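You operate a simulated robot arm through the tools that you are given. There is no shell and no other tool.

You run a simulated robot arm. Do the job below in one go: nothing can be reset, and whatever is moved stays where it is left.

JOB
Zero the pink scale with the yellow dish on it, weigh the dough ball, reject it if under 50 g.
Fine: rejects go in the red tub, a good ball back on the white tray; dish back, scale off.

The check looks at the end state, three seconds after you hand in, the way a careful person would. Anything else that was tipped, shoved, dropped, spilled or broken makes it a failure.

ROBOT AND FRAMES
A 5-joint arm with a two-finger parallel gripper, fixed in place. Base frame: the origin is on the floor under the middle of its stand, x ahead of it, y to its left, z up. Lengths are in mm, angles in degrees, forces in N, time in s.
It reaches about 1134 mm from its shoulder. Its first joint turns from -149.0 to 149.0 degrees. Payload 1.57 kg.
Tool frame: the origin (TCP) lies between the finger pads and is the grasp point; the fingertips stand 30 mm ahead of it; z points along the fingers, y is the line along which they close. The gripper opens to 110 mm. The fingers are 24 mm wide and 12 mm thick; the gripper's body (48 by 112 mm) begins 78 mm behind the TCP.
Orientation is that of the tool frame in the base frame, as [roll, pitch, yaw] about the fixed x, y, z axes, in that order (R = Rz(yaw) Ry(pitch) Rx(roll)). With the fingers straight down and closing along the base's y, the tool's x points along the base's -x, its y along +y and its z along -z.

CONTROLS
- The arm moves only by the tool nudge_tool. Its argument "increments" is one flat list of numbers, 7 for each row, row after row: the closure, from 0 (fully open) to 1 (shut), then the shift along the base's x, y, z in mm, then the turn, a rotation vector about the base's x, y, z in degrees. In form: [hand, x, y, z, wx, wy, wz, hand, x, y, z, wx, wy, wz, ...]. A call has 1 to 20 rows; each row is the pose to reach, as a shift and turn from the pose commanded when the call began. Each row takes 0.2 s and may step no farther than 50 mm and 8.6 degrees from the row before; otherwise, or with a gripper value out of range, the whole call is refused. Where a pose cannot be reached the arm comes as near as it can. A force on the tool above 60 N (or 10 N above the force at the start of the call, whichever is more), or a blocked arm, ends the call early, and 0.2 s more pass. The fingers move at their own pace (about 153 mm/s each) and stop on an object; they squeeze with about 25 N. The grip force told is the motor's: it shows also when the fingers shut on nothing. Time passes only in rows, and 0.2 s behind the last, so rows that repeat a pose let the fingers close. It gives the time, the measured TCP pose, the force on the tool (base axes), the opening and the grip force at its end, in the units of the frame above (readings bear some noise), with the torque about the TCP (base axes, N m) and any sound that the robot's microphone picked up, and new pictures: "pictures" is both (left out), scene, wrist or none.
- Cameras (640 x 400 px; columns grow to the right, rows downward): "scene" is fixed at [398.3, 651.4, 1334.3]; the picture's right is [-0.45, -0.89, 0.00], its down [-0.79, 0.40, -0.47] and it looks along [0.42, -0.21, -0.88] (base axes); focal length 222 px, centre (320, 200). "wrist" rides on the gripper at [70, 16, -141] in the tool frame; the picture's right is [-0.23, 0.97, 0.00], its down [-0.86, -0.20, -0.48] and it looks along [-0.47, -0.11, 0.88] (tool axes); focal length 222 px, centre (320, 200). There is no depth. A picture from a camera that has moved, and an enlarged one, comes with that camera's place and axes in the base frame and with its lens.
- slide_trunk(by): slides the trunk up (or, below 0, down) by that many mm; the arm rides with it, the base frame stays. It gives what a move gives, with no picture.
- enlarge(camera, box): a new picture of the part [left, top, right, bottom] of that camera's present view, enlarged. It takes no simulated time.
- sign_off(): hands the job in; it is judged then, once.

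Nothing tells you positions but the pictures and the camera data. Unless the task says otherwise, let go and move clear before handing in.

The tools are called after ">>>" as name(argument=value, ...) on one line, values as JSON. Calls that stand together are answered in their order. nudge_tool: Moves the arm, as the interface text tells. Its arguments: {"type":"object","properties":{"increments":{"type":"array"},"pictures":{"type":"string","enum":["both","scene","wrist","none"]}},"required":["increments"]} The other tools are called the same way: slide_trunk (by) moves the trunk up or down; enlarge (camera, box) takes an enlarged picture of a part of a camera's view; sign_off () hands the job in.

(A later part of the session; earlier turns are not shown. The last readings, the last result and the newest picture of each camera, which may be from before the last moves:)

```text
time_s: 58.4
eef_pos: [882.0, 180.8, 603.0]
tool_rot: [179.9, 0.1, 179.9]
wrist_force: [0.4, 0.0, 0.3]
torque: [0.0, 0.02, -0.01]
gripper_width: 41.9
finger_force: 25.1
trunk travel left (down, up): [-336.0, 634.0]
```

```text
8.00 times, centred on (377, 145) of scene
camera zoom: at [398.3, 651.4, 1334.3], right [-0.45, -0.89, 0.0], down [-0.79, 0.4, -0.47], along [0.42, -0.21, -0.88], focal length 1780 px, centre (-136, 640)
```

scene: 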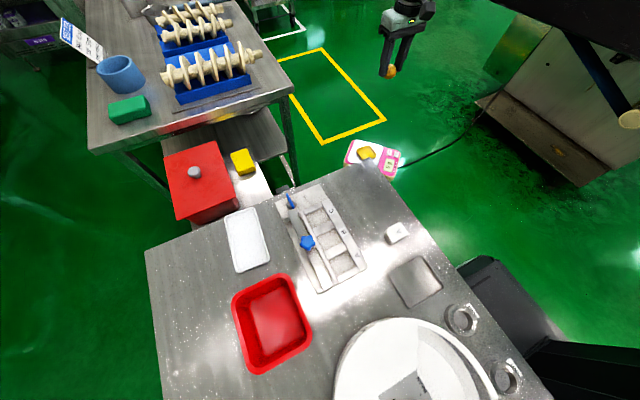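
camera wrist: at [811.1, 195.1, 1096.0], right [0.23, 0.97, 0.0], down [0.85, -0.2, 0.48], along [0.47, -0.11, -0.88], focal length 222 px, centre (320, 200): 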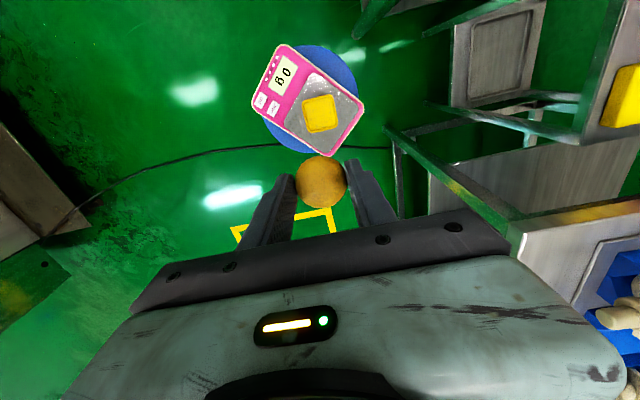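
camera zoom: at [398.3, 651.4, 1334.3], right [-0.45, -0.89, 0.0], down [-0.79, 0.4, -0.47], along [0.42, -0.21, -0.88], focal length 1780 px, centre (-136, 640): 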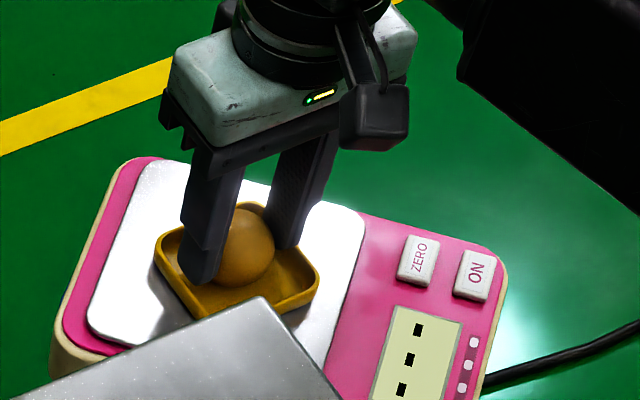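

>>> nudge_tool(increments=[0.635, 0, 0, 0, 0, 0, 0, 0.635, 0, 0, 0, 0, 0, 0, 0.635, 0, 0, 0, 0, 0, 0], pictures="none")

>>> enlarge(camera="scene", box=[345, 120, 409, 170])

>>> enlarge(camera="wrist", box=[200, 80, 440, 230])

```text
time_s: 59.2
eef_pos: [881.7, 181.7, 603.8]
tool_rot: [180.0, 0.1, 179.8]
wrist_force: [0.2, -0.3, 0.8]
torque: [0.03, -0.03, -0.05]
gripper_width: 41.6
finger_force: 25.0
trunk travel left (down, up): [-336.0, 634.0]
```

```text
8.00 times, centred on (377, 145) of scene
camera zoom: at [398.3, 651.4, 1334.3], right [-0.45, -0.89, 0.0], down [-0.79, 0.4, -0.47], along [0.42, -0.21, -0.88], focal length 1780 px, centre (-136, 640)
```

zoom: 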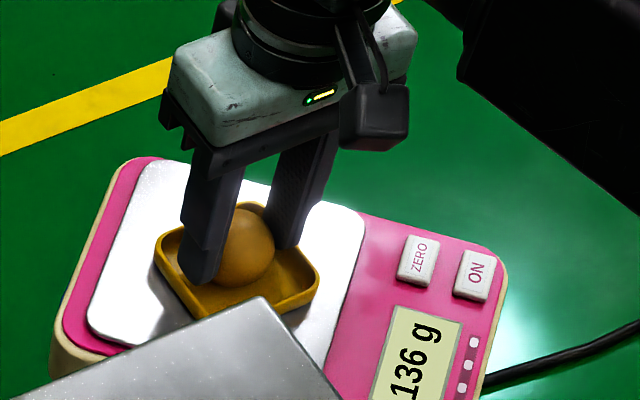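

```text
2.67 times, centred on (320, 155) of wrist
camera zoom: at [810.9, 197.6, 742.7], right [0.23, 0.97, 0.0], down [0.85, -0.2, 0.48], along [0.47, -0.11, -0.88], focal length 592 px, centre (320, 320)
```

zoom: 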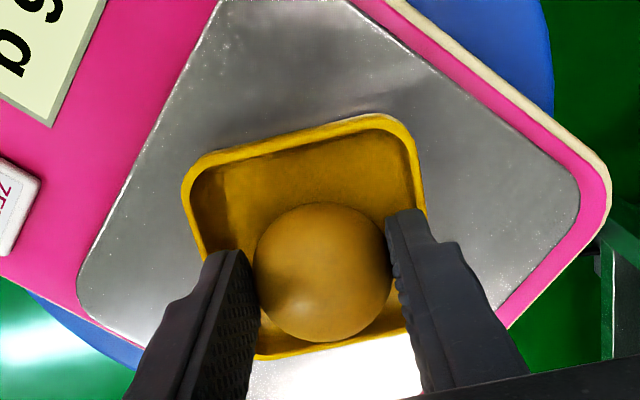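

The ball is resting in the dish (136 g includes arm pressure). I'll open the fingers and rise clear to get the true reading.

>>> nudge_tool(increments=[0.6, 0, 0, 0, 0, 0, 0, 0.57, 0, 0, 0, 0, 0, 0, 0.5, 0, 0, 0, 0, 0, 0, 0.4, 0, 0, 0, 0, 0, 0, 0.4, 0, 0, 0, 0, 0, 0], pictures="none")

>>> slide_trunk(by=40)

>>> nudge_tool(increments=[0.4, 0, 0, 0, 0, 0, 0, 0.4, 0, 0, 0, 0, 0, 0, 0.4, 0, 0, 0, 0, 0, 0, 0.4, 0, 0, 0, 0, 0, 0, 0.4, 0, 0, 0, 0, 0, 0], pictures="none")

>>> enlarge(camera="scene", box=[345, 120, 409, 170])

>>> enlarge(camera="wrist", box=[200, 30, 440, 180])

```text
time_s: 60.4
eef_pos: [880.9, 181.3, 602.3]
tool_rot: [179.9, 0.1, 180.0]
wrist_force: [0.3, 0.9, 0.1]
torque: [-0.01, -0.02, 0.0]
gripper_width: 66.1
finger_force: 0.1
trunk travel left (down, up): [-336.0, 634.0]
```

```text
time_s: 61.3
eef_pos: [881.3, 181.2, 643.4]
tool_rot: [180.0, 0.2, 179.9]
wrist_force: [-0.5, 0.1, -0.7]
torque: [0.0, -0.01, -0.01]
gripper_width: 66.0
finger_force: 0.0
trunk travel left (down, up): [-376.0, 594.0]
```

```text
time_s: 62.5
eef_pos: [879.8, 180.4, 643.6]
tool_rot: [180.0, 0.1, 179.8]
wrist_force: [-0.9, 0.8, -0.8]
torque: [-0.01, 0.01, 0.0]
gripper_width: 66.2
finger_force: 0.0
trunk travel left (down, up): [-376.0, 594.0]
```

```text
8.00 times, centred on (377, 145) of scene
camera zoom: at [398.3, 651.4, 1334.3], right [-0.45, -0.89, 0.0], down [-0.79, 0.4, -0.47], along [0.42, -0.21, -0.88], focal length 1780 px, centre (-136, 640)
```

zoom: 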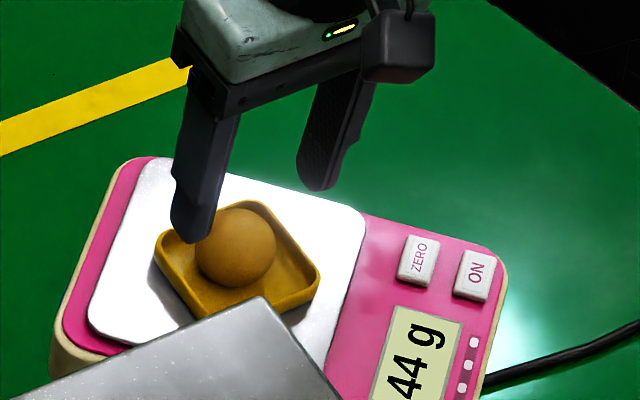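

```text
2.67 times, centred on (320, 105) of wrist
camera zoom: at [811.0, 197.6, 782.6], right [0.23, 0.97, 0.0], down [0.85, -0.2, 0.48], along [0.47, -0.11, -0.88], focal length 592 px, centre (320, 453)
```

zoom: 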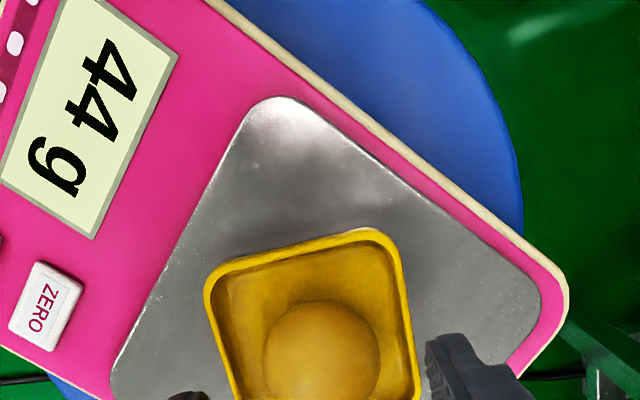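

The ball weighs 44 g, which is under 50 g, so it is a reject. Before placing it, I'll check the labels around the two red containers and the sign.

>>> enlarge(camera="scene", box=[50, 10, 130, 70])

>>> enlarge(camera="scene", box=[220, 260, 330, 380])

>>> enlarge(camera="scene", box=[150, 130, 270, 230])

```text
6.67 times, centred on (90, 40) of scene
camera zoom: at [398.3, 651.4, 1334.3], right [-0.45, -0.89, 0.0], down [-0.79, 0.4, -0.47], along [0.42, -0.21, -0.88], focal length 1483 px, centre (1853, 1267)
```

zoom: 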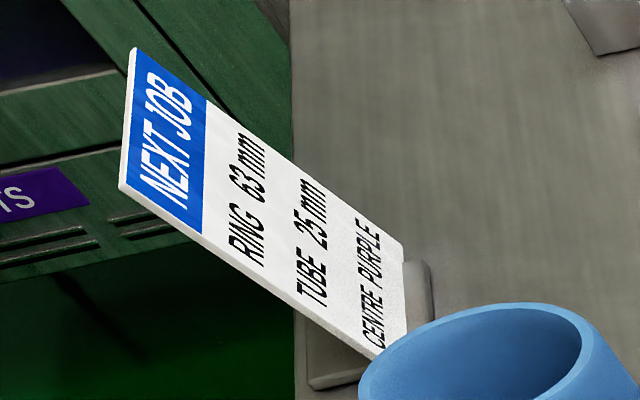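

```text
3.33 times, centred on (275, 320) of scene
camera zoom: at [398.3, 651.4, 1334.3], right [-0.45, -0.89, 0.0], down [-0.79, 0.4, -0.47], along [0.42, -0.21, -0.88], focal length 742 px, centre (470, -200)
```

zoom: 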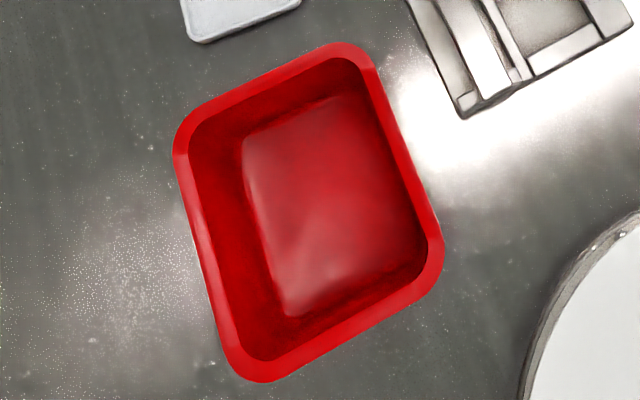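

```text
4.00 times, centred on (210, 180) of scene
camera zoom: at [398.3, 651.4, 1334.3], right [-0.45, -0.89, 0.0], down [-0.79, 0.4, -0.47], along [0.42, -0.21, -0.88], focal length 890 px, centre (760, 280)
```

zoom: 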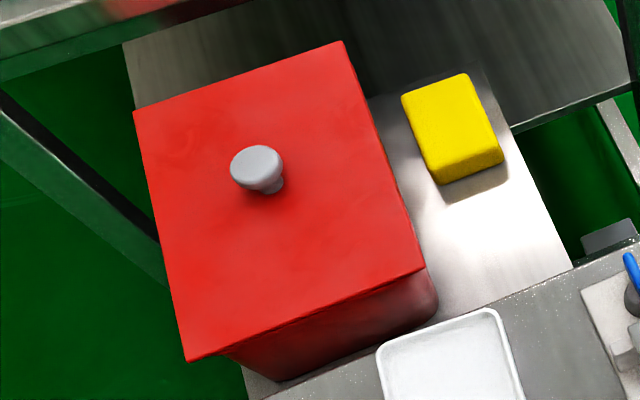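

The sign is for another job, and the other red container is a lidded bin down on a shelf. The open red tub on the table (centre ≈(434,730), rim ≈870) is the one named. I'll regrip the ball now.

>>> nudge_tool(increments=[0.4, 1.2, 0, 0, 0, 0, 0, 0.4, 1.2, 0, 0, 0, 0, 0], pictures="none")

>>> slide_trunk(by=-39)

>>> nudge_tool(increments=[0.5, 0, 0, 0, 0, 0, 0, 0.57, 0, 0, 0, 0, 0, 0, 0.6, 0, 0, 0, 0, 0, 0, 0.625, 0, 0, 0, 0, 0, 0, 0.64, 0, 0, 0, 0, 0, 0, 0.64, 0, 0, 0, 0, 0, 0], pictures="wrist")

>>> enlarge(camera="wrist", box=[200, 80, 440, 230])

```text
time_s: 63.1
eef_pos: [882.2, 180.5, 642.4]
tool_rot: [179.9, 0.1, 179.9]
wrist_force: [-0.9, -0.7, 0.3]
torque: [-0.01, -0.01, 0.01]
gripper_width: 66.2
finger_force: 0.1
trunk travel left (down, up): [-376.0, 594.0]
```

```text
time_s: 63.9
eef_pos: [881.9, 181.1, 602.7]
tool_rot: [179.8, 0.1, 180.0]
wrist_force: [0.3, 0.4, -0.2]
torque: [-0.01, 0.01, 0.01]
gripper_width: 65.9
finger_force: 0.1
trunk travel left (down, up): [-337.0, 633.0]
```

```text
time_s: 65.3
eef_pos: [882.4, 181.8, 602.9]
tool_rot: [180.0, 0.2, 180.0]
wrist_force: [0.2, 0.0, -0.3]
torque: [0.01, -0.04, -0.02]
gripper_width: 42.1
finger_force: 24.8
trunk travel left (down, up): [-337.0, 633.0]
camera wrist: at [812.2, 197.5, 743.6], right [0.23, 0.97, 0.0], down [0.85, -0.2, 0.48], along [0.47, -0.11, -0.88], focal length 222 px, centre (320, 200)
```

wrist: 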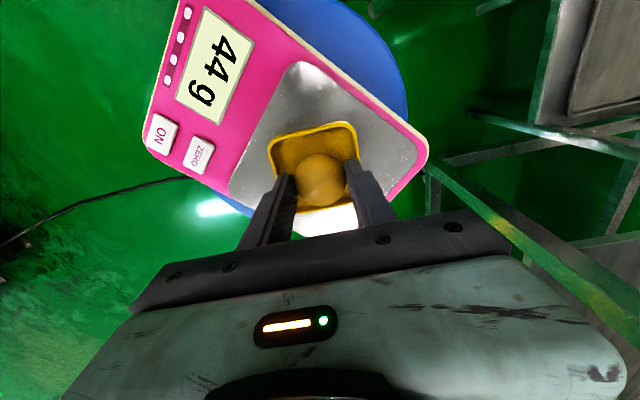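

```text
2.67 times, centred on (320, 155) of wrist
camera zoom: at [812.2, 197.5, 743.6], right [0.23, 0.97, 0.0], down [0.85, -0.2, 0.48], along [0.47, -0.11, -0.88], focal length 592 px, centre (320, 320)
```

zoom: 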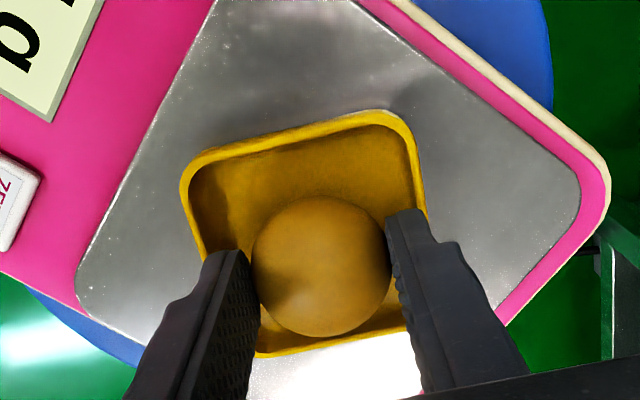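

The reading confirmed 44 g and the ball is gripped. I'll lift it straight up to travel height.

>>> slide_trunk(by=40)

>>> enlarge(camera="scene", box=[345, 100, 409, 170])

>>> slide_trunk(by=320)

```text
time_s: 66.1
eef_pos: [882.0, 182.1, 643.6]
tool_rot: [179.9, 0.1, 179.8]
wrist_force: [-0.3, -0.9, -1.2]
torque: [-0.01, 0.02, 0.0]
gripper_width: 41.9
finger_force: 25.5
trunk travel left (down, up): [-377.0, 593.0]
```

```text
5.71 times, centred on (377, 135) of scene
camera zoom: at [398.3, 651.4, 1334.3], right [-0.45, -0.89, 0.0], down [-0.79, 0.4, -0.47], along [0.42, -0.21, -0.88], focal length 1272 px, centre (-6, 571)
```

zoom: 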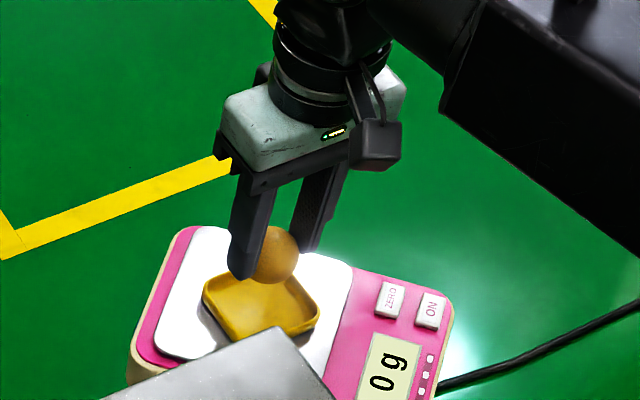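

```text
time_s: 69.3
eef_pos: [881.4, 181.5, 963.5]
tool_rot: [179.9, 0.1, 179.9]
wrist_force: [1.0, -0.7, -0.4]
torque: [0.02, 0.02, 0.02]
gripper_width: 41.7
finger_force: 24.9
trunk travel left (down, up): [-697.0, 273.0]
```

The ball is up and the scale returned to 0 g. I'll carry the ball across to above the red tub at (434, 730).

>>> nudge_tool(increments=[0.64, -28, 34.3, 0, 0, 0, 0, 0.64, -56, 68.6, 0, 0, 0, 0, 0.64, -84, 102.8, 0, 0, 0, 0, 0.64, -112.1, 137.1, 0, 0, 0, 0, 0.64, -140.1, 171.4, 0, 0, 0, 0, 0.64, -168.1, 205.7, 0, 0, 0, 0, 0.64, -196.1, 240, 0, 0, 0, 0, 0.64, -224.1, 274.3, 0, 0, 0, 0, 0.64, -252.1, 308.5, 0, 0, 0, 0, 0.64, -280.1, 342.8, 0, 0, 0, 0, 0.64, -308.1, 377.1, 0, 0, 0, 0, 0.64, -336.2, 411.4, 0, 0, 0, 0, 0.64, -364.2, 445.7, 0, 0, 0, 0, 0.64, -392.2, 479.9, 0, 0, 0, 0, 0.64, -420.2, 514.2, 0, 0, 0, 0, 0.64, -448.2, 548.5, 0, 0, 0, 0, 0.64, -448.2, 548.5, 0, 0, 0, 0], pictures="both")

```text
time_s: 72.9
eef_pos: [431.8, 730.7, 963.2]
tool_rot: [179.9, 0.0, 179.9]
wrist_force: [-0.4, 0.1, -0.3]
torque: [-0.05, -0.03, 0.03]
gripper_width: 41.9
finger_force: 24.8
trunk travel left (down, up): [-697.0, 273.0]
camera wrist: at [362.9, 747.2, 1103.5], right [0.23, 0.97, 0.0], down [0.85, -0.2, 0.48], along [0.47, -0.11, -0.88], focal length 222 px, centre (320, 200)
```

scene: 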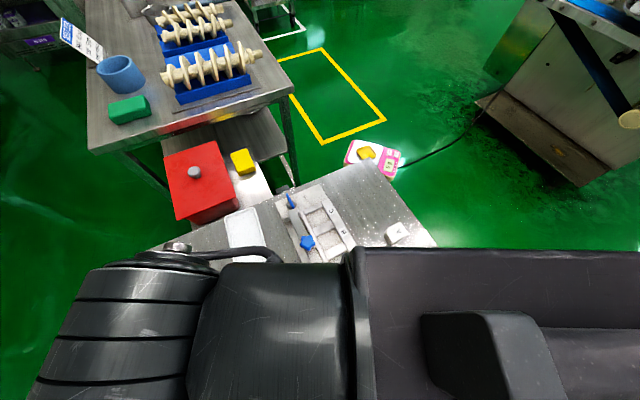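
wrist: 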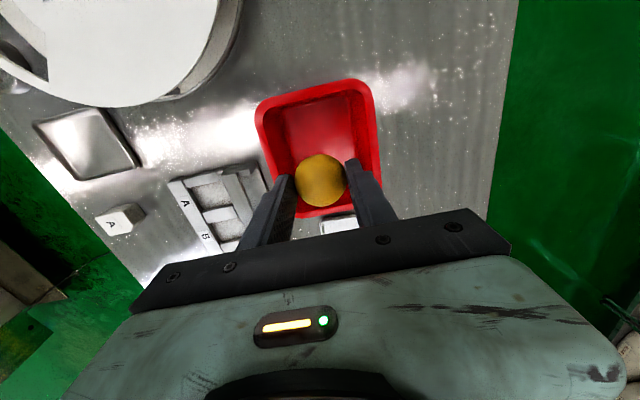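

The ball is above the tub. I'll zoom in to refine the tub's centre before lowering.

>>> enlarge(camera="wrist", box=[220, 60, 420, 230])

```text
2.35 times, centred on (320, 145) of wrist
camera zoom: at [362.9, 747.2, 1103.5], right [0.23, 0.97, 0.0], down [0.85, -0.2, 0.48], along [0.47, -0.11, -0.88], focal length 523 px, centre (320, 329)
```

zoom: 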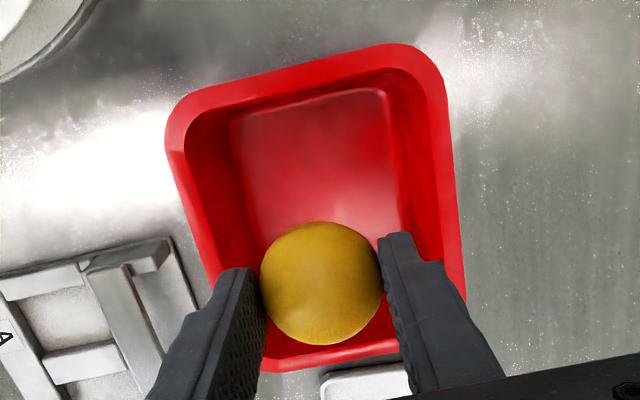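

The tub centre refines to (438.5, 734). I'll shift slightly and lower, checking finger clearance to the walls.

>>> nudge_tool(increments=[0.64, 5.3, 2.6, 0, 0, 0, 0, 0.64, 5.3, 2.6, 0, 0, 0, 0], pictures="none")

>>> slide_trunk(by=-70)

>>> enlarge(camera="wrist", box=[200, 60, 440, 240])

```text
time_s: 73.5
eef_pos: [438.7, 731.9, 964.7]
tool_rot: [179.9, 0.1, 179.9]
wrist_force: [-0.4, 0.6, 0.2]
torque: [0.01, 0.01, 0.0]
gripper_width: 41.9
finger_force: 25.2
trunk travel left (down, up): [-697.0, 273.0]
```

```text
time_s: 74.6
eef_pos: [438.4, 732.3, 893.7]
tool_rot: [179.8, 0.1, 179.9]
wrist_force: [0.4, 0.9, -1.0]
torque: [0.01, 0.02, -0.02]
gripper_width: 42.0
finger_force: 24.9
trunk travel left (down, up): [-627.0, 343.0]
```

```text
2.22 times, centred on (320, 150) of wrist
camera zoom: at [368.9, 749.0, 1033.7], right [0.23, 0.97, 0.0], down [0.85, -0.2, 0.48], along [0.47, -0.11, -0.88], focal length 494 px, centre (320, 311)
```

zoom: 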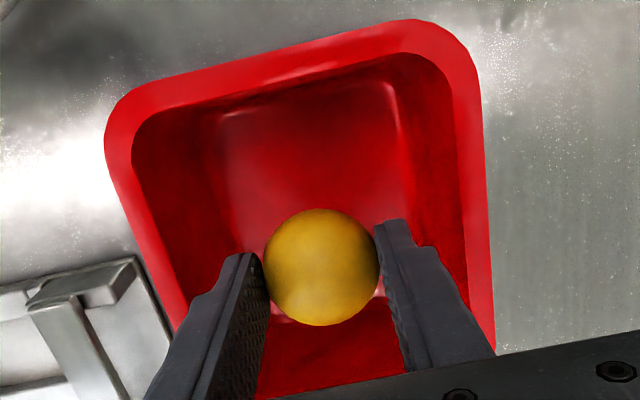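

Well centred. I'll lower 34 mm more so the ball is just above the tub floor.

>>> slide_trunk(by=-34)

>>> enlarge(camera="wrist", box=[200, 60, 440, 240])

```text
time_s: 75.3
eef_pos: [438.0, 733.1, 859.6]
tool_rot: [179.9, 0.1, 179.8]
wrist_force: [0.2, -0.1, -0.5]
torque: [-0.01, 0.02, 0.01]
gripper_width: 42.0
finger_force: 24.4
trunk travel left (down, up): [-593.0, 377.0]
```

```text
2.22 times, centred on (320, 150) of wrist
camera zoom: at [368.9, 749.0, 999.6], right [0.23, 0.97, 0.0], down [0.85, -0.2, 0.48], along [0.47, -0.11, -0.88], focal length 494 px, centre (320, 311)
```

zoom: 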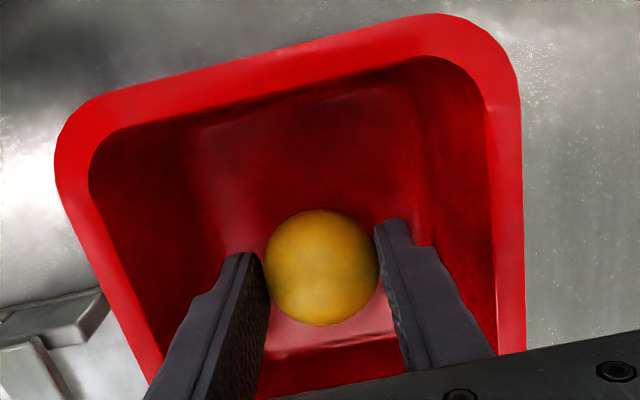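

Clearance is good on both sides. I'll lower 4 mm and release with a small opening.

>>> slide_trunk(by=-4)

>>> nudge_tool(increments=[0.6, 0, 0, 0, 0, 0, 0, 0.57, 0, 0, 0, 0, 0, 0, 0.53, 0, 0, 0, 0, 0, 0, 0.51, 0, 0, 0, 0, 0, 0, 0.51, 0, 0, 0, 0, 0, 0], pictures="wrist")

>>> slide_trunk(by=75)

>>> enlarge(camera="wrist", box=[200, 60, 440, 240])

```text
time_s: 75.9
eef_pos: [438.6, 732.6, 856.5]
tool_rot: [180.0, 0.1, 179.9]
wrist_force: [-1.4, 0.7, -0.3]
torque: [-0.01, -0.02, 0.02]
gripper_width: 42.0
finger_force: 24.8
trunk travel left (down, up): [-589.0, 381.0]
```

```text
time_s: 77.1
eef_pos: [439.0, 732.5, 855.4]
tool_rot: [179.9, 0.1, 179.9]
wrist_force: [0.5, -0.4, -0.3]
torque: [-0.02, -0.01, 0.01]
gripper_width: 53.9
finger_force: 0.0
trunk travel left (down, up): [-589.0, 381.0]
camera wrist: at [368.9, 749.1, 995.6], right [0.23, 0.97, 0.0], down [0.85, -0.2, 0.48], along [0.47, -0.11, -0.88], focal length 222 px, centre (320, 200)
```

wrist: 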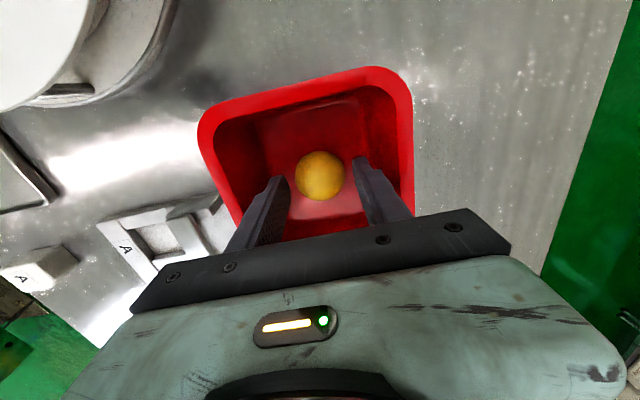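

```text
time_s: 78.2
eef_pos: [438.7, 732.5, 929.7]
tool_rot: [179.9, 0.1, 179.9]
wrist_force: [0.9, -0.7, 0.2]
torque: [0.02, 0.02, -0.03]
gripper_width: 53.7
finger_force: 0.2
trunk travel left (down, up): [-664.0, 306.0]
```

```text
2.22 times, centred on (320, 150) of wrist
camera zoom: at [368.9, 749.2, 1070.6], right [0.23, 0.97, 0.0], down [0.85, -0.2, 0.48], along [0.47, -0.11, -0.88], focal length 494 px, centre (320, 311)
```

zoom: 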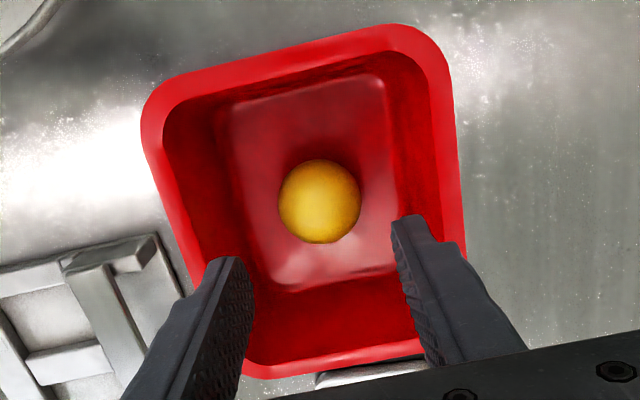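

The ball is in the tub. Next I'll restore the tray by pinching its near rim and moving it back, so I'll go above that rim at (590, 701), turned to match the tray.

>>> nudge_tool(increments=[0.51, 38, -8, 0, 0, 0, 0, 0.6, 76, -16, 0, 0, 0, 0, 0.7, 113, -24, 0, 0, 0, 0, 0.73, 151, -32, 0, 0, 0, -5.3, 0.73, 151, -32, 0, 0, 0, -5.3], pictures="both")

>>> enlarge(camera="wrist", box=[220, 60, 460, 240])

```text
time_s: 79.4
eef_pos: [590.0, 701.1, 931.1]
tool_rot: [179.8, 0.1, 174.6]
wrist_force: [0.2, -0.4, 0.5]
torque: [0.0, 0.03, -0.03]
gripper_width: 29.7
finger_force: 0.0
trunk travel left (down, up): [-664.0, 306.0]
camera wrist: at [521.5, 723.9, 1070.5], right [0.32, 0.95, 0.0], down [0.83, -0.28, 0.48], along [0.46, -0.15, -0.88], focal length 222 px, centre (320, 200)
```

scene: 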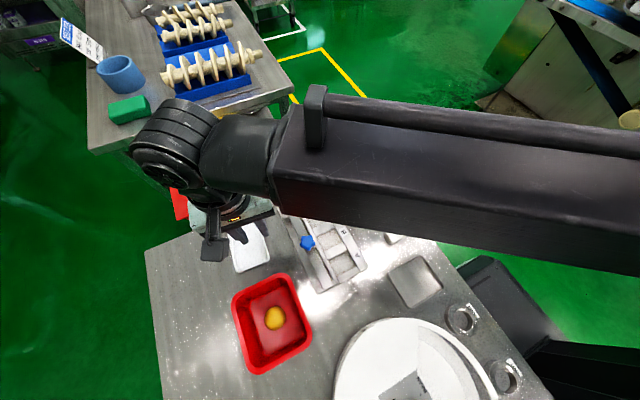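
wrist: 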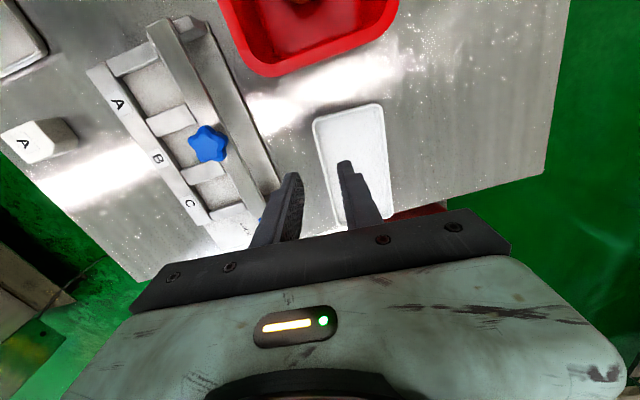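

```text
2.22 times, centred on (340, 150) of wrist
camera zoom: at [521.5, 723.9, 1070.5], right [0.32, 0.95, 0.0], down [0.83, -0.28, 0.48], along [0.46, -0.15, -0.88], focal length 494 px, centre (276, 311)
```

zoom: 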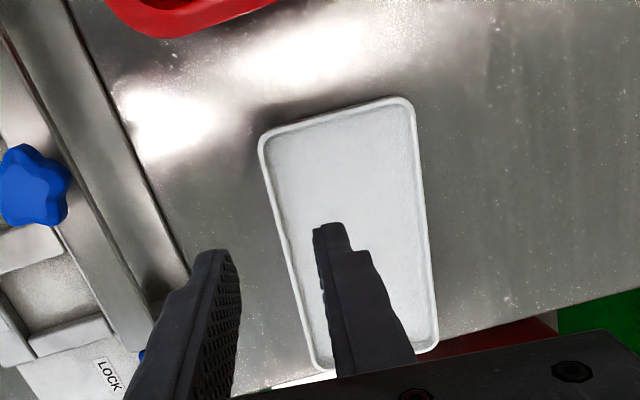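

The tray now measures centre (636.3, 733.7), about −4.8°, versus originally (634.4, 720) and about −2.2°. The fingers straddle the near rim, so I'll lower in stages and pinch it.

>>> slide_trunk(by=-80)

>>> enlarge(camera="wrist", box=[220, 60, 460, 240])

```text
time_s: 80.6
eef_pos: [589.1, 701.1, 850.2]
tool_rot: [179.9, 0.2, 174.6]
wrist_force: [-1.0, 0.2, -0.2]
torque: [0.01, 0.0, 0.04]
gripper_width: 29.6
finger_force: 0.1
trunk travel left (down, up): [-584.0, 386.0]
```

```text
2.22 times, centred on (340, 150) of wrist
camera zoom: at [521.0, 724.0, 990.7], right [0.32, 0.95, 0.0], down [0.83, -0.28, 0.48], along [0.46, -0.15, -0.88], focal length 494 px, centre (276, 311)
```

zoom: 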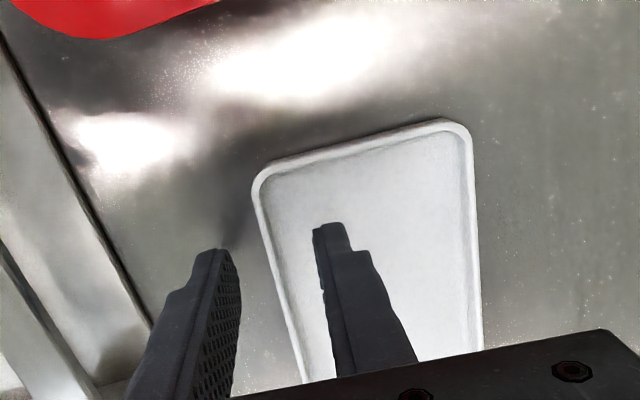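

The rim lies between the fingers. I'll lower 13 mm, check for contact, then close on the rim.

>>> slide_trunk(by=-10)

>>> slide_trunk(by=-3)

>>> enlarge(camera="wrist", box=[220, 90, 420, 240])

```text
time_s: 81.2
eef_pos: [589.7, 702.2, 840.0]
tool_rot: [179.9, 0.1, 174.6]
wrist_force: [-0.5, 0.6, -0.6]
torque: [0.01, 0.0, -0.01]
gripper_width: 29.8
finger_force: 0.0
trunk travel left (down, up): [-574.0, 396.0]
```

```text
time_s: 81.7
eef_pos: [589.9, 702.0, 837.2]
tool_rot: [180.0, 0.2, 174.6]
wrist_force: [0.4, 1.0, 0.3]
torque: [-0.01, 0.0, 0.04]
gripper_width: 29.8
finger_force: 0.1
trunk travel left (down, up): [-571.0, 399.0]
```

```text
2.67 times, centred on (320, 165) of wrist
camera zoom: at [521.0, 724.0, 977.6], right [0.32, 0.95, 0.0], down [0.83, -0.28, 0.48], along [0.46, -0.15, -0.88], focal length 592 px, centre (320, 293)
```

zoom: 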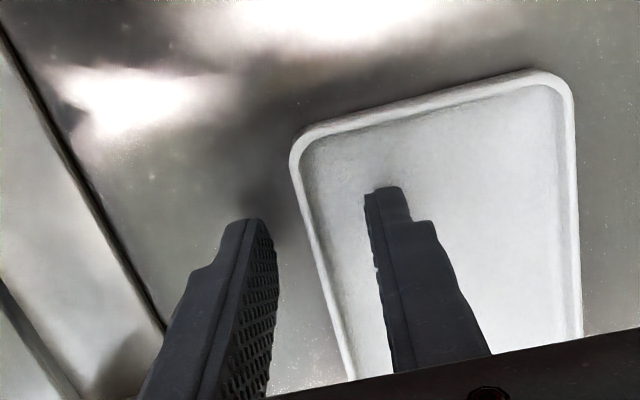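

>>> nudge_tool(increments=[0.8, 0, 0, 0, 0, 0, 0, 0.86, 0, 0, 0, 0, 0, 0, 0.91, 0, 0, 0, 0, 0, 0, 0.95, 0, 0, 0, 0, 0, 0, 0.98, 0, 0, 0, 0, 0, 0, 0.98, 0, 0, 0, 0, 0, 0], pictures="wrist")

>>> enlarge(camera="wrist", box=[220, 90, 460, 240])

```text
time_s: 83.1
eef_pos: [590.0, 701.7, 838.1]
tool_rot: [179.9, 0.1, 174.6]
wrist_force: [0.4, 0.9, 1.6]
torque: [0.02, 0.0, 0.02]
gripper_width: 3.2
finger_force: 0.8
trunk travel left (down, up): [-571.0, 399.0]
camera wrist: at [521.0, 724.0, 977.6], right [0.32, 0.95, 0.0], down [0.83, -0.28, 0.48], along [0.46, -0.15, -0.88], focal length 222 px, centre (320, 200)
```

wrist: 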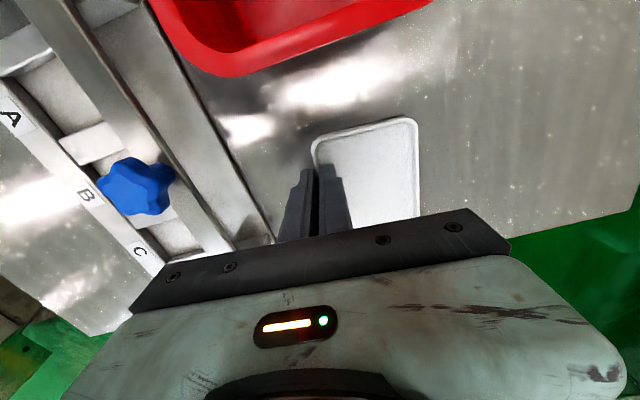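

```text
2.67 times, centred on (340, 165) of wrist
camera zoom: at [521.0, 724.0, 977.6], right [0.32, 0.95, 0.0], down [0.83, -0.28, 0.48], along [0.46, -0.15, -0.88], focal length 592 px, centre (267, 293)
```

zoom: 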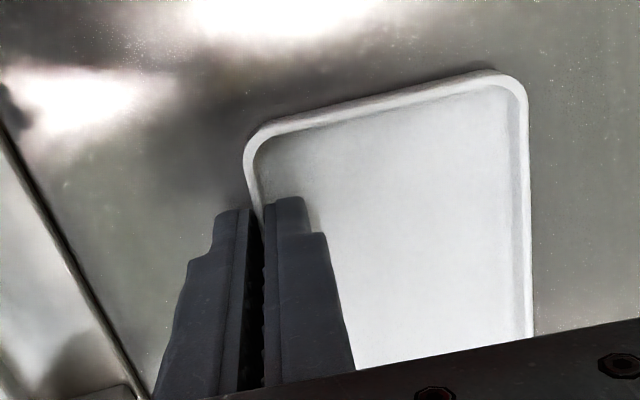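

The rim is about 3 mm thick and just touched. I'll close fully to pinch it firmly.

>>> nudge_tool(increments=[1, 0, 0, 0, 0, 0, 0, 1, 0, 0, 0, 0, 0, 0, 1, 0, 0, 0, 0, 0, 0], pictures="none")

>>> enlarge(camera="wrist", box=[220, 90, 460, 240])

>>> enlarge(camera="scene", box=[200, 190, 320, 290])

```text
time_s: 83.9
eef_pos: [589.1, 700.0, 838.4]
tool_rot: [179.9, 0.0, 174.7]
wrist_force: [-0.5, -0.3, 0.2]
torque: [-0.02, -0.02, 0.01]
gripper_width: 2.4
finger_force: 23.8
trunk travel left (down, up): [-571.0, 399.0]
```

```text
2.67 times, centred on (340, 165) of wrist
camera zoom: at [521.0, 724.0, 977.6], right [0.32, 0.95, 0.0], down [0.83, -0.28, 0.48], along [0.46, -0.15, -0.88], focal length 592 px, centre (267, 293)
```

zoom: 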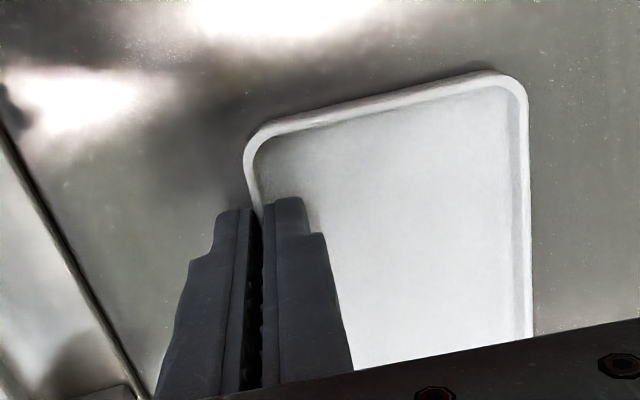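

```text
4.00 times, centred on (260, 240) of scene
camera zoom: at [398.3, 651.4, 1334.3], right [-0.45, -0.89, 0.0], down [-0.79, 0.4, -0.47], along [0.42, -0.21, -0.88], focal length 890 px, centre (560, 40)
```

zoom: 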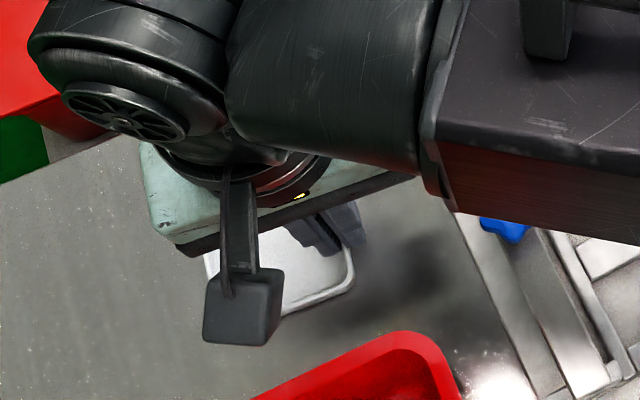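

The rim is pinched firmly. I'll slide the tray −17.7 mm in y with a +2.6° turn, in small steps.

>>> nudge_tool(increments=[1, 0, -3, 0, 0, 0, 0.45, 1, -0.1, -6, 0, 0, 0, 0.9, 1, -0.1, -9, 0, 0, 0, 1.3, 1, -0.1, -12, 0, 0, 0, 1.75, 1, -0.2, -15, 0, 0, 0, 2.2, 1, -0.2, -17.7, 0, 0, 0, 2.6, 1, -0.2, -17.7, 0, 0, 0, 2.6], pictures="wrist")

>>> enlarge(camera="wrist", box=[220, 90, 460, 240])

```text
time_s: 85.5
eef_pos: [588.4, 683.0, 838.4]
tool_rot: [179.8, 0.1, 177.2]
wrist_force: [0.1, 0.8, -0.6]
torque: [-0.01, -0.04, 0.0]
gripper_width: 2.4
finger_force: 23.7
trunk travel left (down, up): [-571.0, 399.0]
camera wrist: at [519.7, 703.1, 977.6], right [0.27, 0.96, 0.0], down [0.84, -0.24, 0.48], along [0.46, -0.13, -0.88], focal length 222 px, centre (320, 200)
```

wrist: 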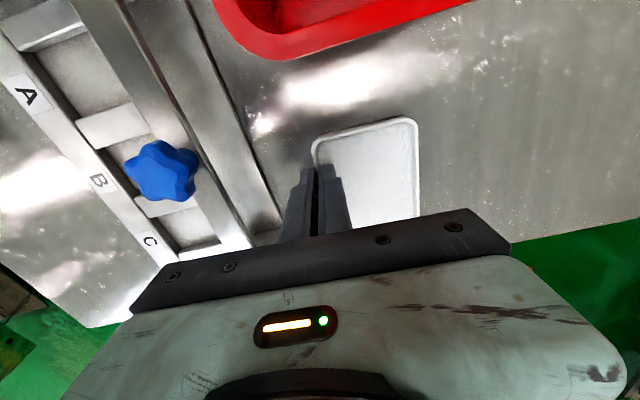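

```text
2.67 times, centred on (340, 165) of wrist
camera zoom: at [519.7, 703.1, 977.6], right [0.27, 0.96, 0.0], down [0.84, -0.24, 0.48], along [0.46, -0.13, -0.88], focal length 592 px, centre (267, 293)
```

zoom: 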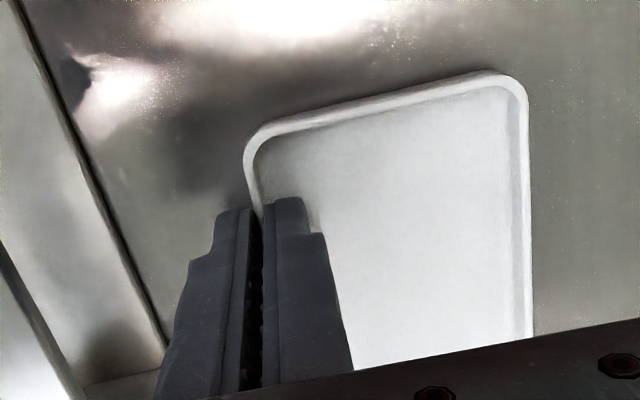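

The tray followed rigidly. I'll open the fingers slightly, rise, and verify the tray's pose.

>>> nudge_tool(increments=[0.95, 0, 0, 0, 0, 0, 0, 0.88, 0, 0, 0, 0, 0, 0, 0.85, 0, 0, 0, 0, 0, 0], pictures="none")

>>> slide_trunk(by=125)

>>> enlarge(camera="wrist", box=[220, 60, 460, 240])

```text
time_s: 86.3
eef_pos: [589.2, 683.6, 838.1]
tool_rot: [179.9, 0.1, 177.2]
wrist_force: [0.4, -0.8, 0.5]
torque: [0.05, -0.01, 0.01]
gripper_width: 16.4
finger_force: 0.0
trunk travel left (down, up): [-571.0, 399.0]
```

```text
time_s: 87.8
eef_pos: [587.7, 684.1, 962.6]
tool_rot: [179.9, 0.2, 177.2]
wrist_force: [0.2, 0.1, 0.2]
torque: [0.03, 0.04, 0.02]
gripper_width: 16.2
finger_force: 0.1
trunk travel left (down, up): [-696.0, 274.0]
```

```text
2.22 times, centred on (340, 150) of wrist
camera zoom: at [519.8, 703.2, 1102.5], right [0.27, 0.96, 0.0], down [0.84, -0.24, 0.48], along [0.46, -0.13, -0.88], focal length 494 px, centre (276, 311)
```

zoom: 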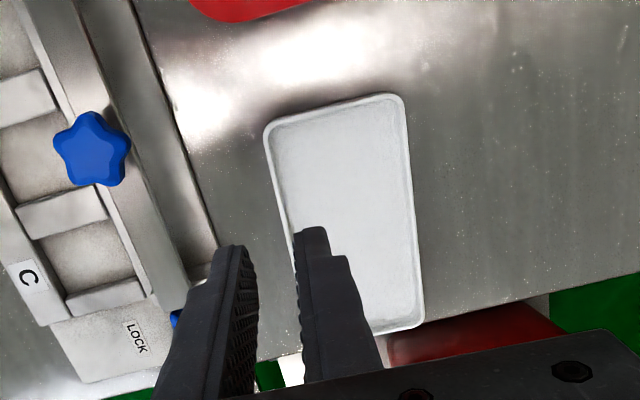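

The tray looks close to its original place. I'll move to the scale for the dish, which clears the scene camera's view, and compare the tray with the first picture from there.

>>> nudge_tool(increments=[0.85, 22.5, -38.7, 0, 0, 0, 0, 0.85, 45, -77.4, 0, 0, 0, 0, 0.85, 67.4, -116, 0, 0, 0, 0, 0.8, 89.9, -154.7, 0, 0, 0, 0, 0.7, 112.4, -193.4, 0, 0, 0, 0, 0.6, 134.9, -232.1, 0, 0, 0, 0, 0.5, 157.3, -270.7, 0, 0, 0, 0, 0.4, 179.8, -309.4, 0, 0, 0, 0, 0.3, 202.3, -348.1, 0, 0, 0, 0, 0.2, 224.8, -386.8, 0, 0, 0, 0, 0.2, 247.2, -425.4, 0, 0, 0, 1, 0.2, 269.7, -464.1, 0, 0, 0, 2, 0.2, 292.2, -502.8, 0, 0, 0, 2.7, 0.2, 292.2, -502.8, 0, 0, 0, 2.7], pictures="both")

>>> enlarge(camera="scene", box=[140, 130, 380, 380])

>>> enlarge(camera="scene", box=[215, 200, 315, 380])

>>> enlarge(camera="scene", box=[200, 190, 320, 290])

```text
time_s: 90.8
eef_pos: [879.2, 179.7, 962.3]
tool_rot: [179.9, 0.2, -180.0]
wrist_force: [-0.1, -0.4, -0.2]
torque: [-0.01, -0.02, -0.02]
gripper_width: 88.2
finger_force: 0.0
trunk travel left (down, up): [-696.0, 274.0]
camera wrist: at [810.4, 196.2, 1102.6], right [0.23, 0.97, 0.0], down [0.85, -0.2, 0.48], along [0.47, -0.11, -0.88], focal length 222 px, centre (320, 200)
```

scene: 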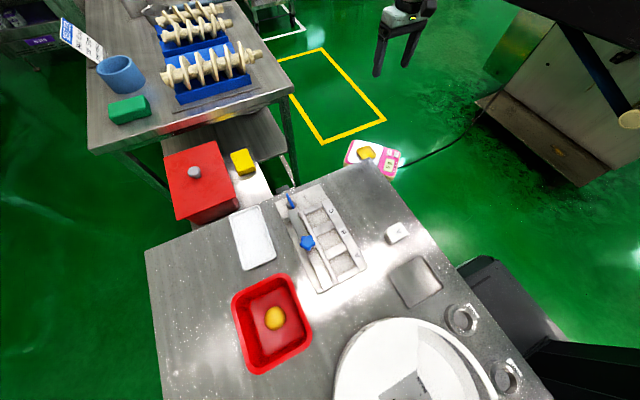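
wrist: 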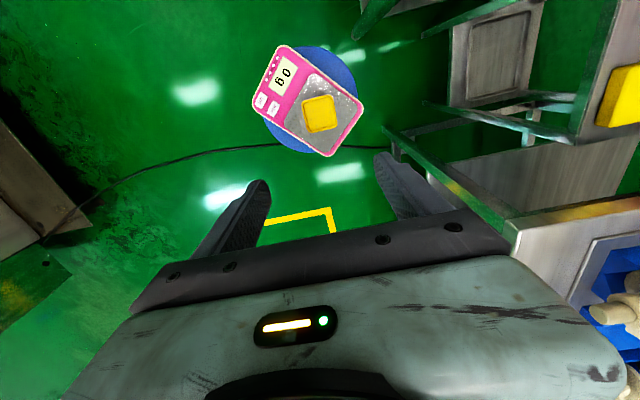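

```text
1.60 times, centred on (260, 255) of scene
camera zoom: at [398.3, 651.4, 1334.3], right [-0.45, -0.89, 0.0], down [-0.79, 0.4, -0.47], along [0.42, -0.21, -0.88], focal length 356 px, centre (416, 112)
```

zoom: 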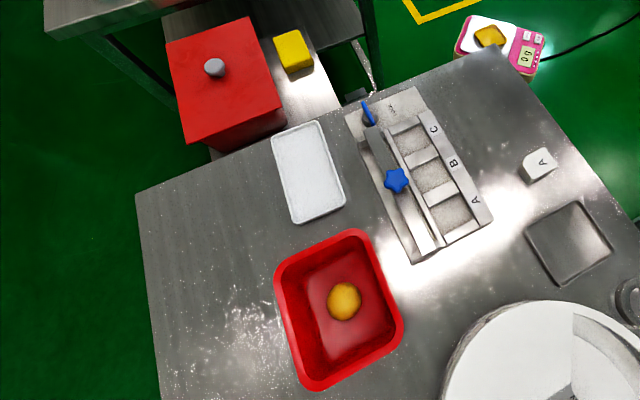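

```text
2.22 times, centred on (265, 290) of scene
camera zoom: at [398.3, 651.4, 1334.3], right [-0.45, -0.89, 0.0], down [-0.79, 0.4, -0.47], along [0.42, -0.21, -0.88], focal length 494 px, centre (442, 0)
```

zoom: 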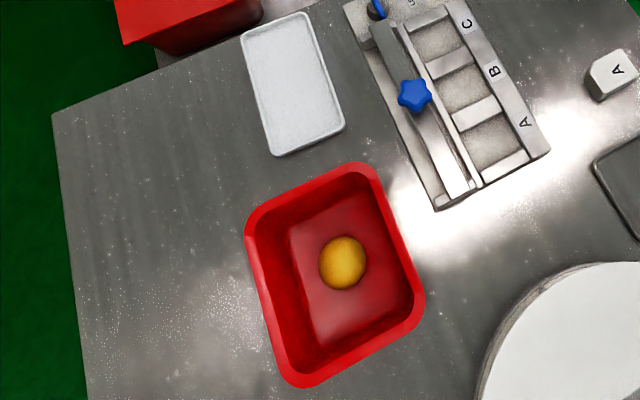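

```text
4.00 times, centred on (260, 240) of scene
camera zoom: at [398.3, 651.4, 1334.3], right [-0.45, -0.89, 0.0], down [-0.79, 0.4, -0.47], along [0.42, -0.21, -0.88], focal length 890 px, centre (560, 40)
```

zoom: 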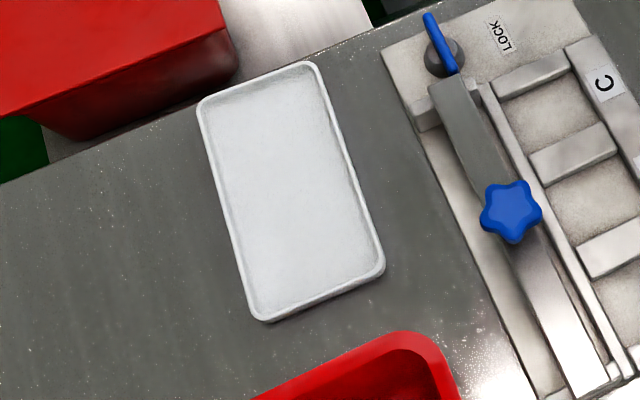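

The tray now matches the first picture to within a pixel or so, and the ball sits in the tub. Next I'll fetch the dish: align and lower in stages.

>>> nudge_tool(increments=[0.2, 0.7, 0.8, 0, 0, 0, 0, 0.2, 0.7, 0.8, 0, 0, 0, 0], pictures="none")

>>> slide_trunk(by=-330)

>>> enlarge(camera="wrist", box=[200, 60, 440, 240])

```text
time_s: 91.4
eef_pos: [880.7, 181.9, 963.0]
tool_rot: [179.8, 0.0, 180.0]
wrist_force: [1.5, 0.6, 0.0]
torque: [0.02, -0.02, -0.01]
gripper_width: 88.1
finger_force: 0.0
trunk travel left (down, up): [-696.0, 274.0]
```

```text
time_s: 94.7
eef_pos: [880.5, 181.1, 632.1]
tool_rot: [179.9, 0.1, 180.0]
wrist_force: [0.2, -0.2, 0.4]
torque: [0.0, -0.03, -0.01]
gripper_width: 88.0
finger_force: 0.1
trunk travel left (down, up): [-366.0, 604.0]
```

```text
2.22 times, centred on (320, 150) of wrist
camera zoom: at [811.2, 197.7, 772.6], right [0.23, 0.97, 0.0], down [0.85, -0.2, 0.48], along [0.47, -0.11, -0.88], focal length 494 px, centre (320, 311)
```

zoom: 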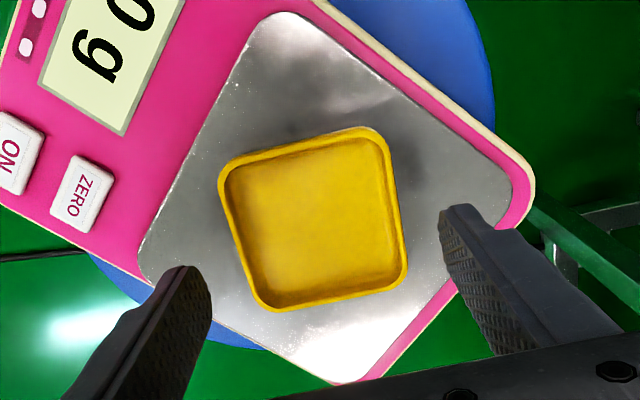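

The dish is where I left it and the fingers straddle it. I'll lower the last 44 mm carefully.

>>> slide_trunk(by=-40)

>>> slide_trunk(by=-5)

>>> enlarge(camera="wrist", box=[200, 80, 440, 240])

>>> enlarge(camera="scene", box=[350, 130, 398, 166])

```text
time_s: 95.5
eef_pos: [880.3, 181.3, 592.8]
tool_rot: [179.9, 0.1, 179.9]
wrist_force: [-0.3, -0.1, 0.0]
torque: [0.01, 0.0, 0.0]
gripper_width: 88.0
finger_force: 0.0
trunk travel left (down, up): [-326.0, 644.0]
```

```text
time_s: 96.0
eef_pos: [880.6, 179.9, 587.8]
tool_rot: [179.9, 0.0, 179.9]
wrist_force: [0.8, 0.3, -0.3]
torque: [-0.05, 0.03, -0.01]
gripper_width: 87.9
finger_force: 0.0
trunk travel left (down, up): [-321.0, 649.0]
```

```text
2.50 times, centred on (320, 160) of wrist
camera zoom: at [811.2, 197.7, 727.6], right [0.23, 0.97, 0.0], down [0.85, -0.2, 0.48], along [0.47, -0.11, -0.88], focal length 555 px, centre (320, 300)
```

zoom: 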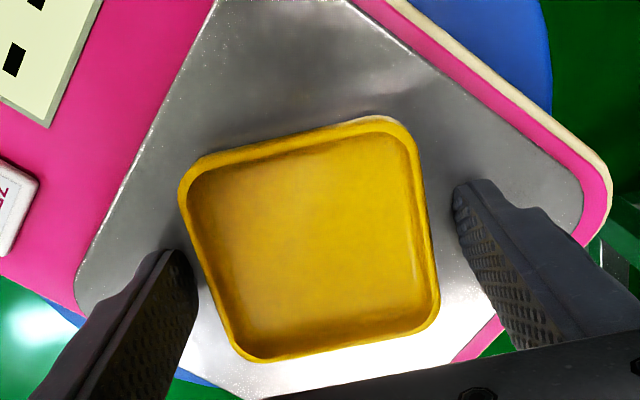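

```text
11.11 times, centred on (374, 148) of scene
camera zoom: at [398.3, 651.4, 1334.3], right [-0.45, -0.89, 0.0], down [-0.79, 0.4, -0.47], along [0.42, -0.21, -0.88], focal length 2472 px, centre (-280, 778)
```

zoom: 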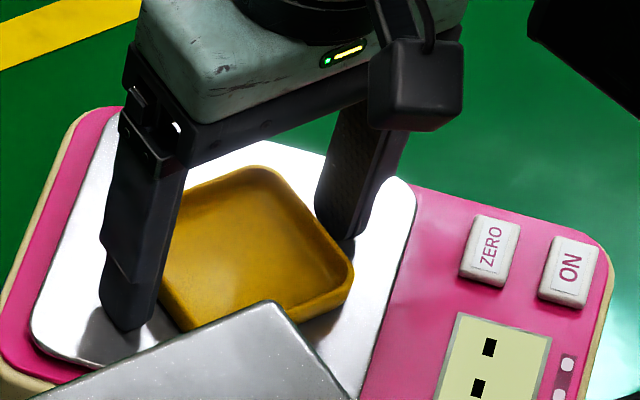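

>>> nudge_tool(increments=[0.25, 0, 0, 0, 0, 0, 0, 0.3, 0, 0, 0, 0, 0, 0, 0.34, 0, 0, 0, 0, 0, 0, 0.38, 0, 0, 0, 0, 0, 0, 0.38, 0, 0, 0, 0, 0, 0], pictures="none")

>>> slide_trunk(by=30)

>>> enlarge(camera="scene", box=[345, 110, 409, 170])

>>> enlarge(camera="wrist", box=[200, 80, 440, 240])

```text
time_s: 97.2
eef_pos: [881.0, 181.6, 587.8]
tool_rot: [179.9, 0.1, 179.9]
wrist_force: [1.1, -0.7, 0.7]
torque: [-0.01, -0.03, 0.03]
gripper_width: 71.3
finger_force: 24.9
trunk travel left (down, up): [-321.0, 649.0]
```

```text
time_s: 98.0
eef_pos: [881.4, 180.9, 616.7]
tool_rot: [179.9, 0.1, 179.8]
wrist_force: [-0.3, 0.9, 0.2]
torque: [-0.01, 0.01, -0.02]
gripper_width: 71.0
finger_force: 24.8
trunk travel left (down, up): [-351.0, 619.0]
```

```text
6.67 times, centred on (377, 140) of scene
camera zoom: at [398.3, 651.4, 1334.3], right [-0.45, -0.89, 0.0], down [-0.79, 0.4, -0.47], along [0.42, -0.21, -0.88], focal length 1483 px, centre (-60, 600)
```

zoom: 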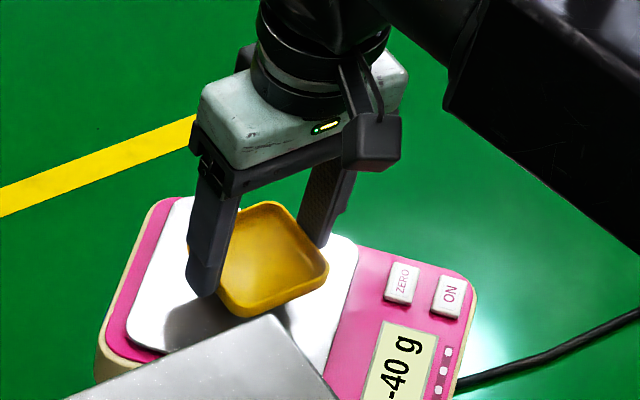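

```text
2.50 times, centred on (320, 160) of wrist
camera zoom: at [811.2, 197.7, 757.6], right [0.23, 0.97, 0.0], down [0.85, -0.2, 0.48], along [0.47, -0.11, -0.88], focal length 555 px, centre (320, 300)
```

zoom: 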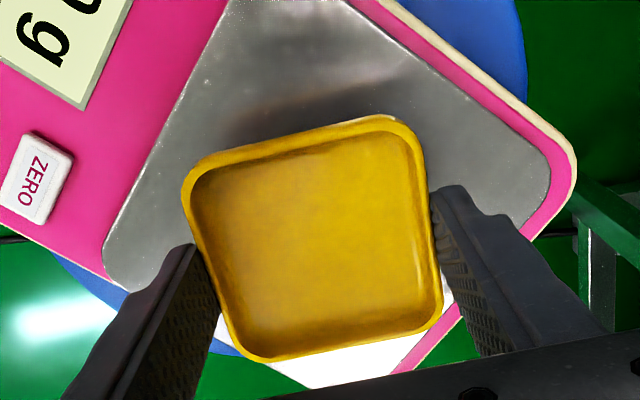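

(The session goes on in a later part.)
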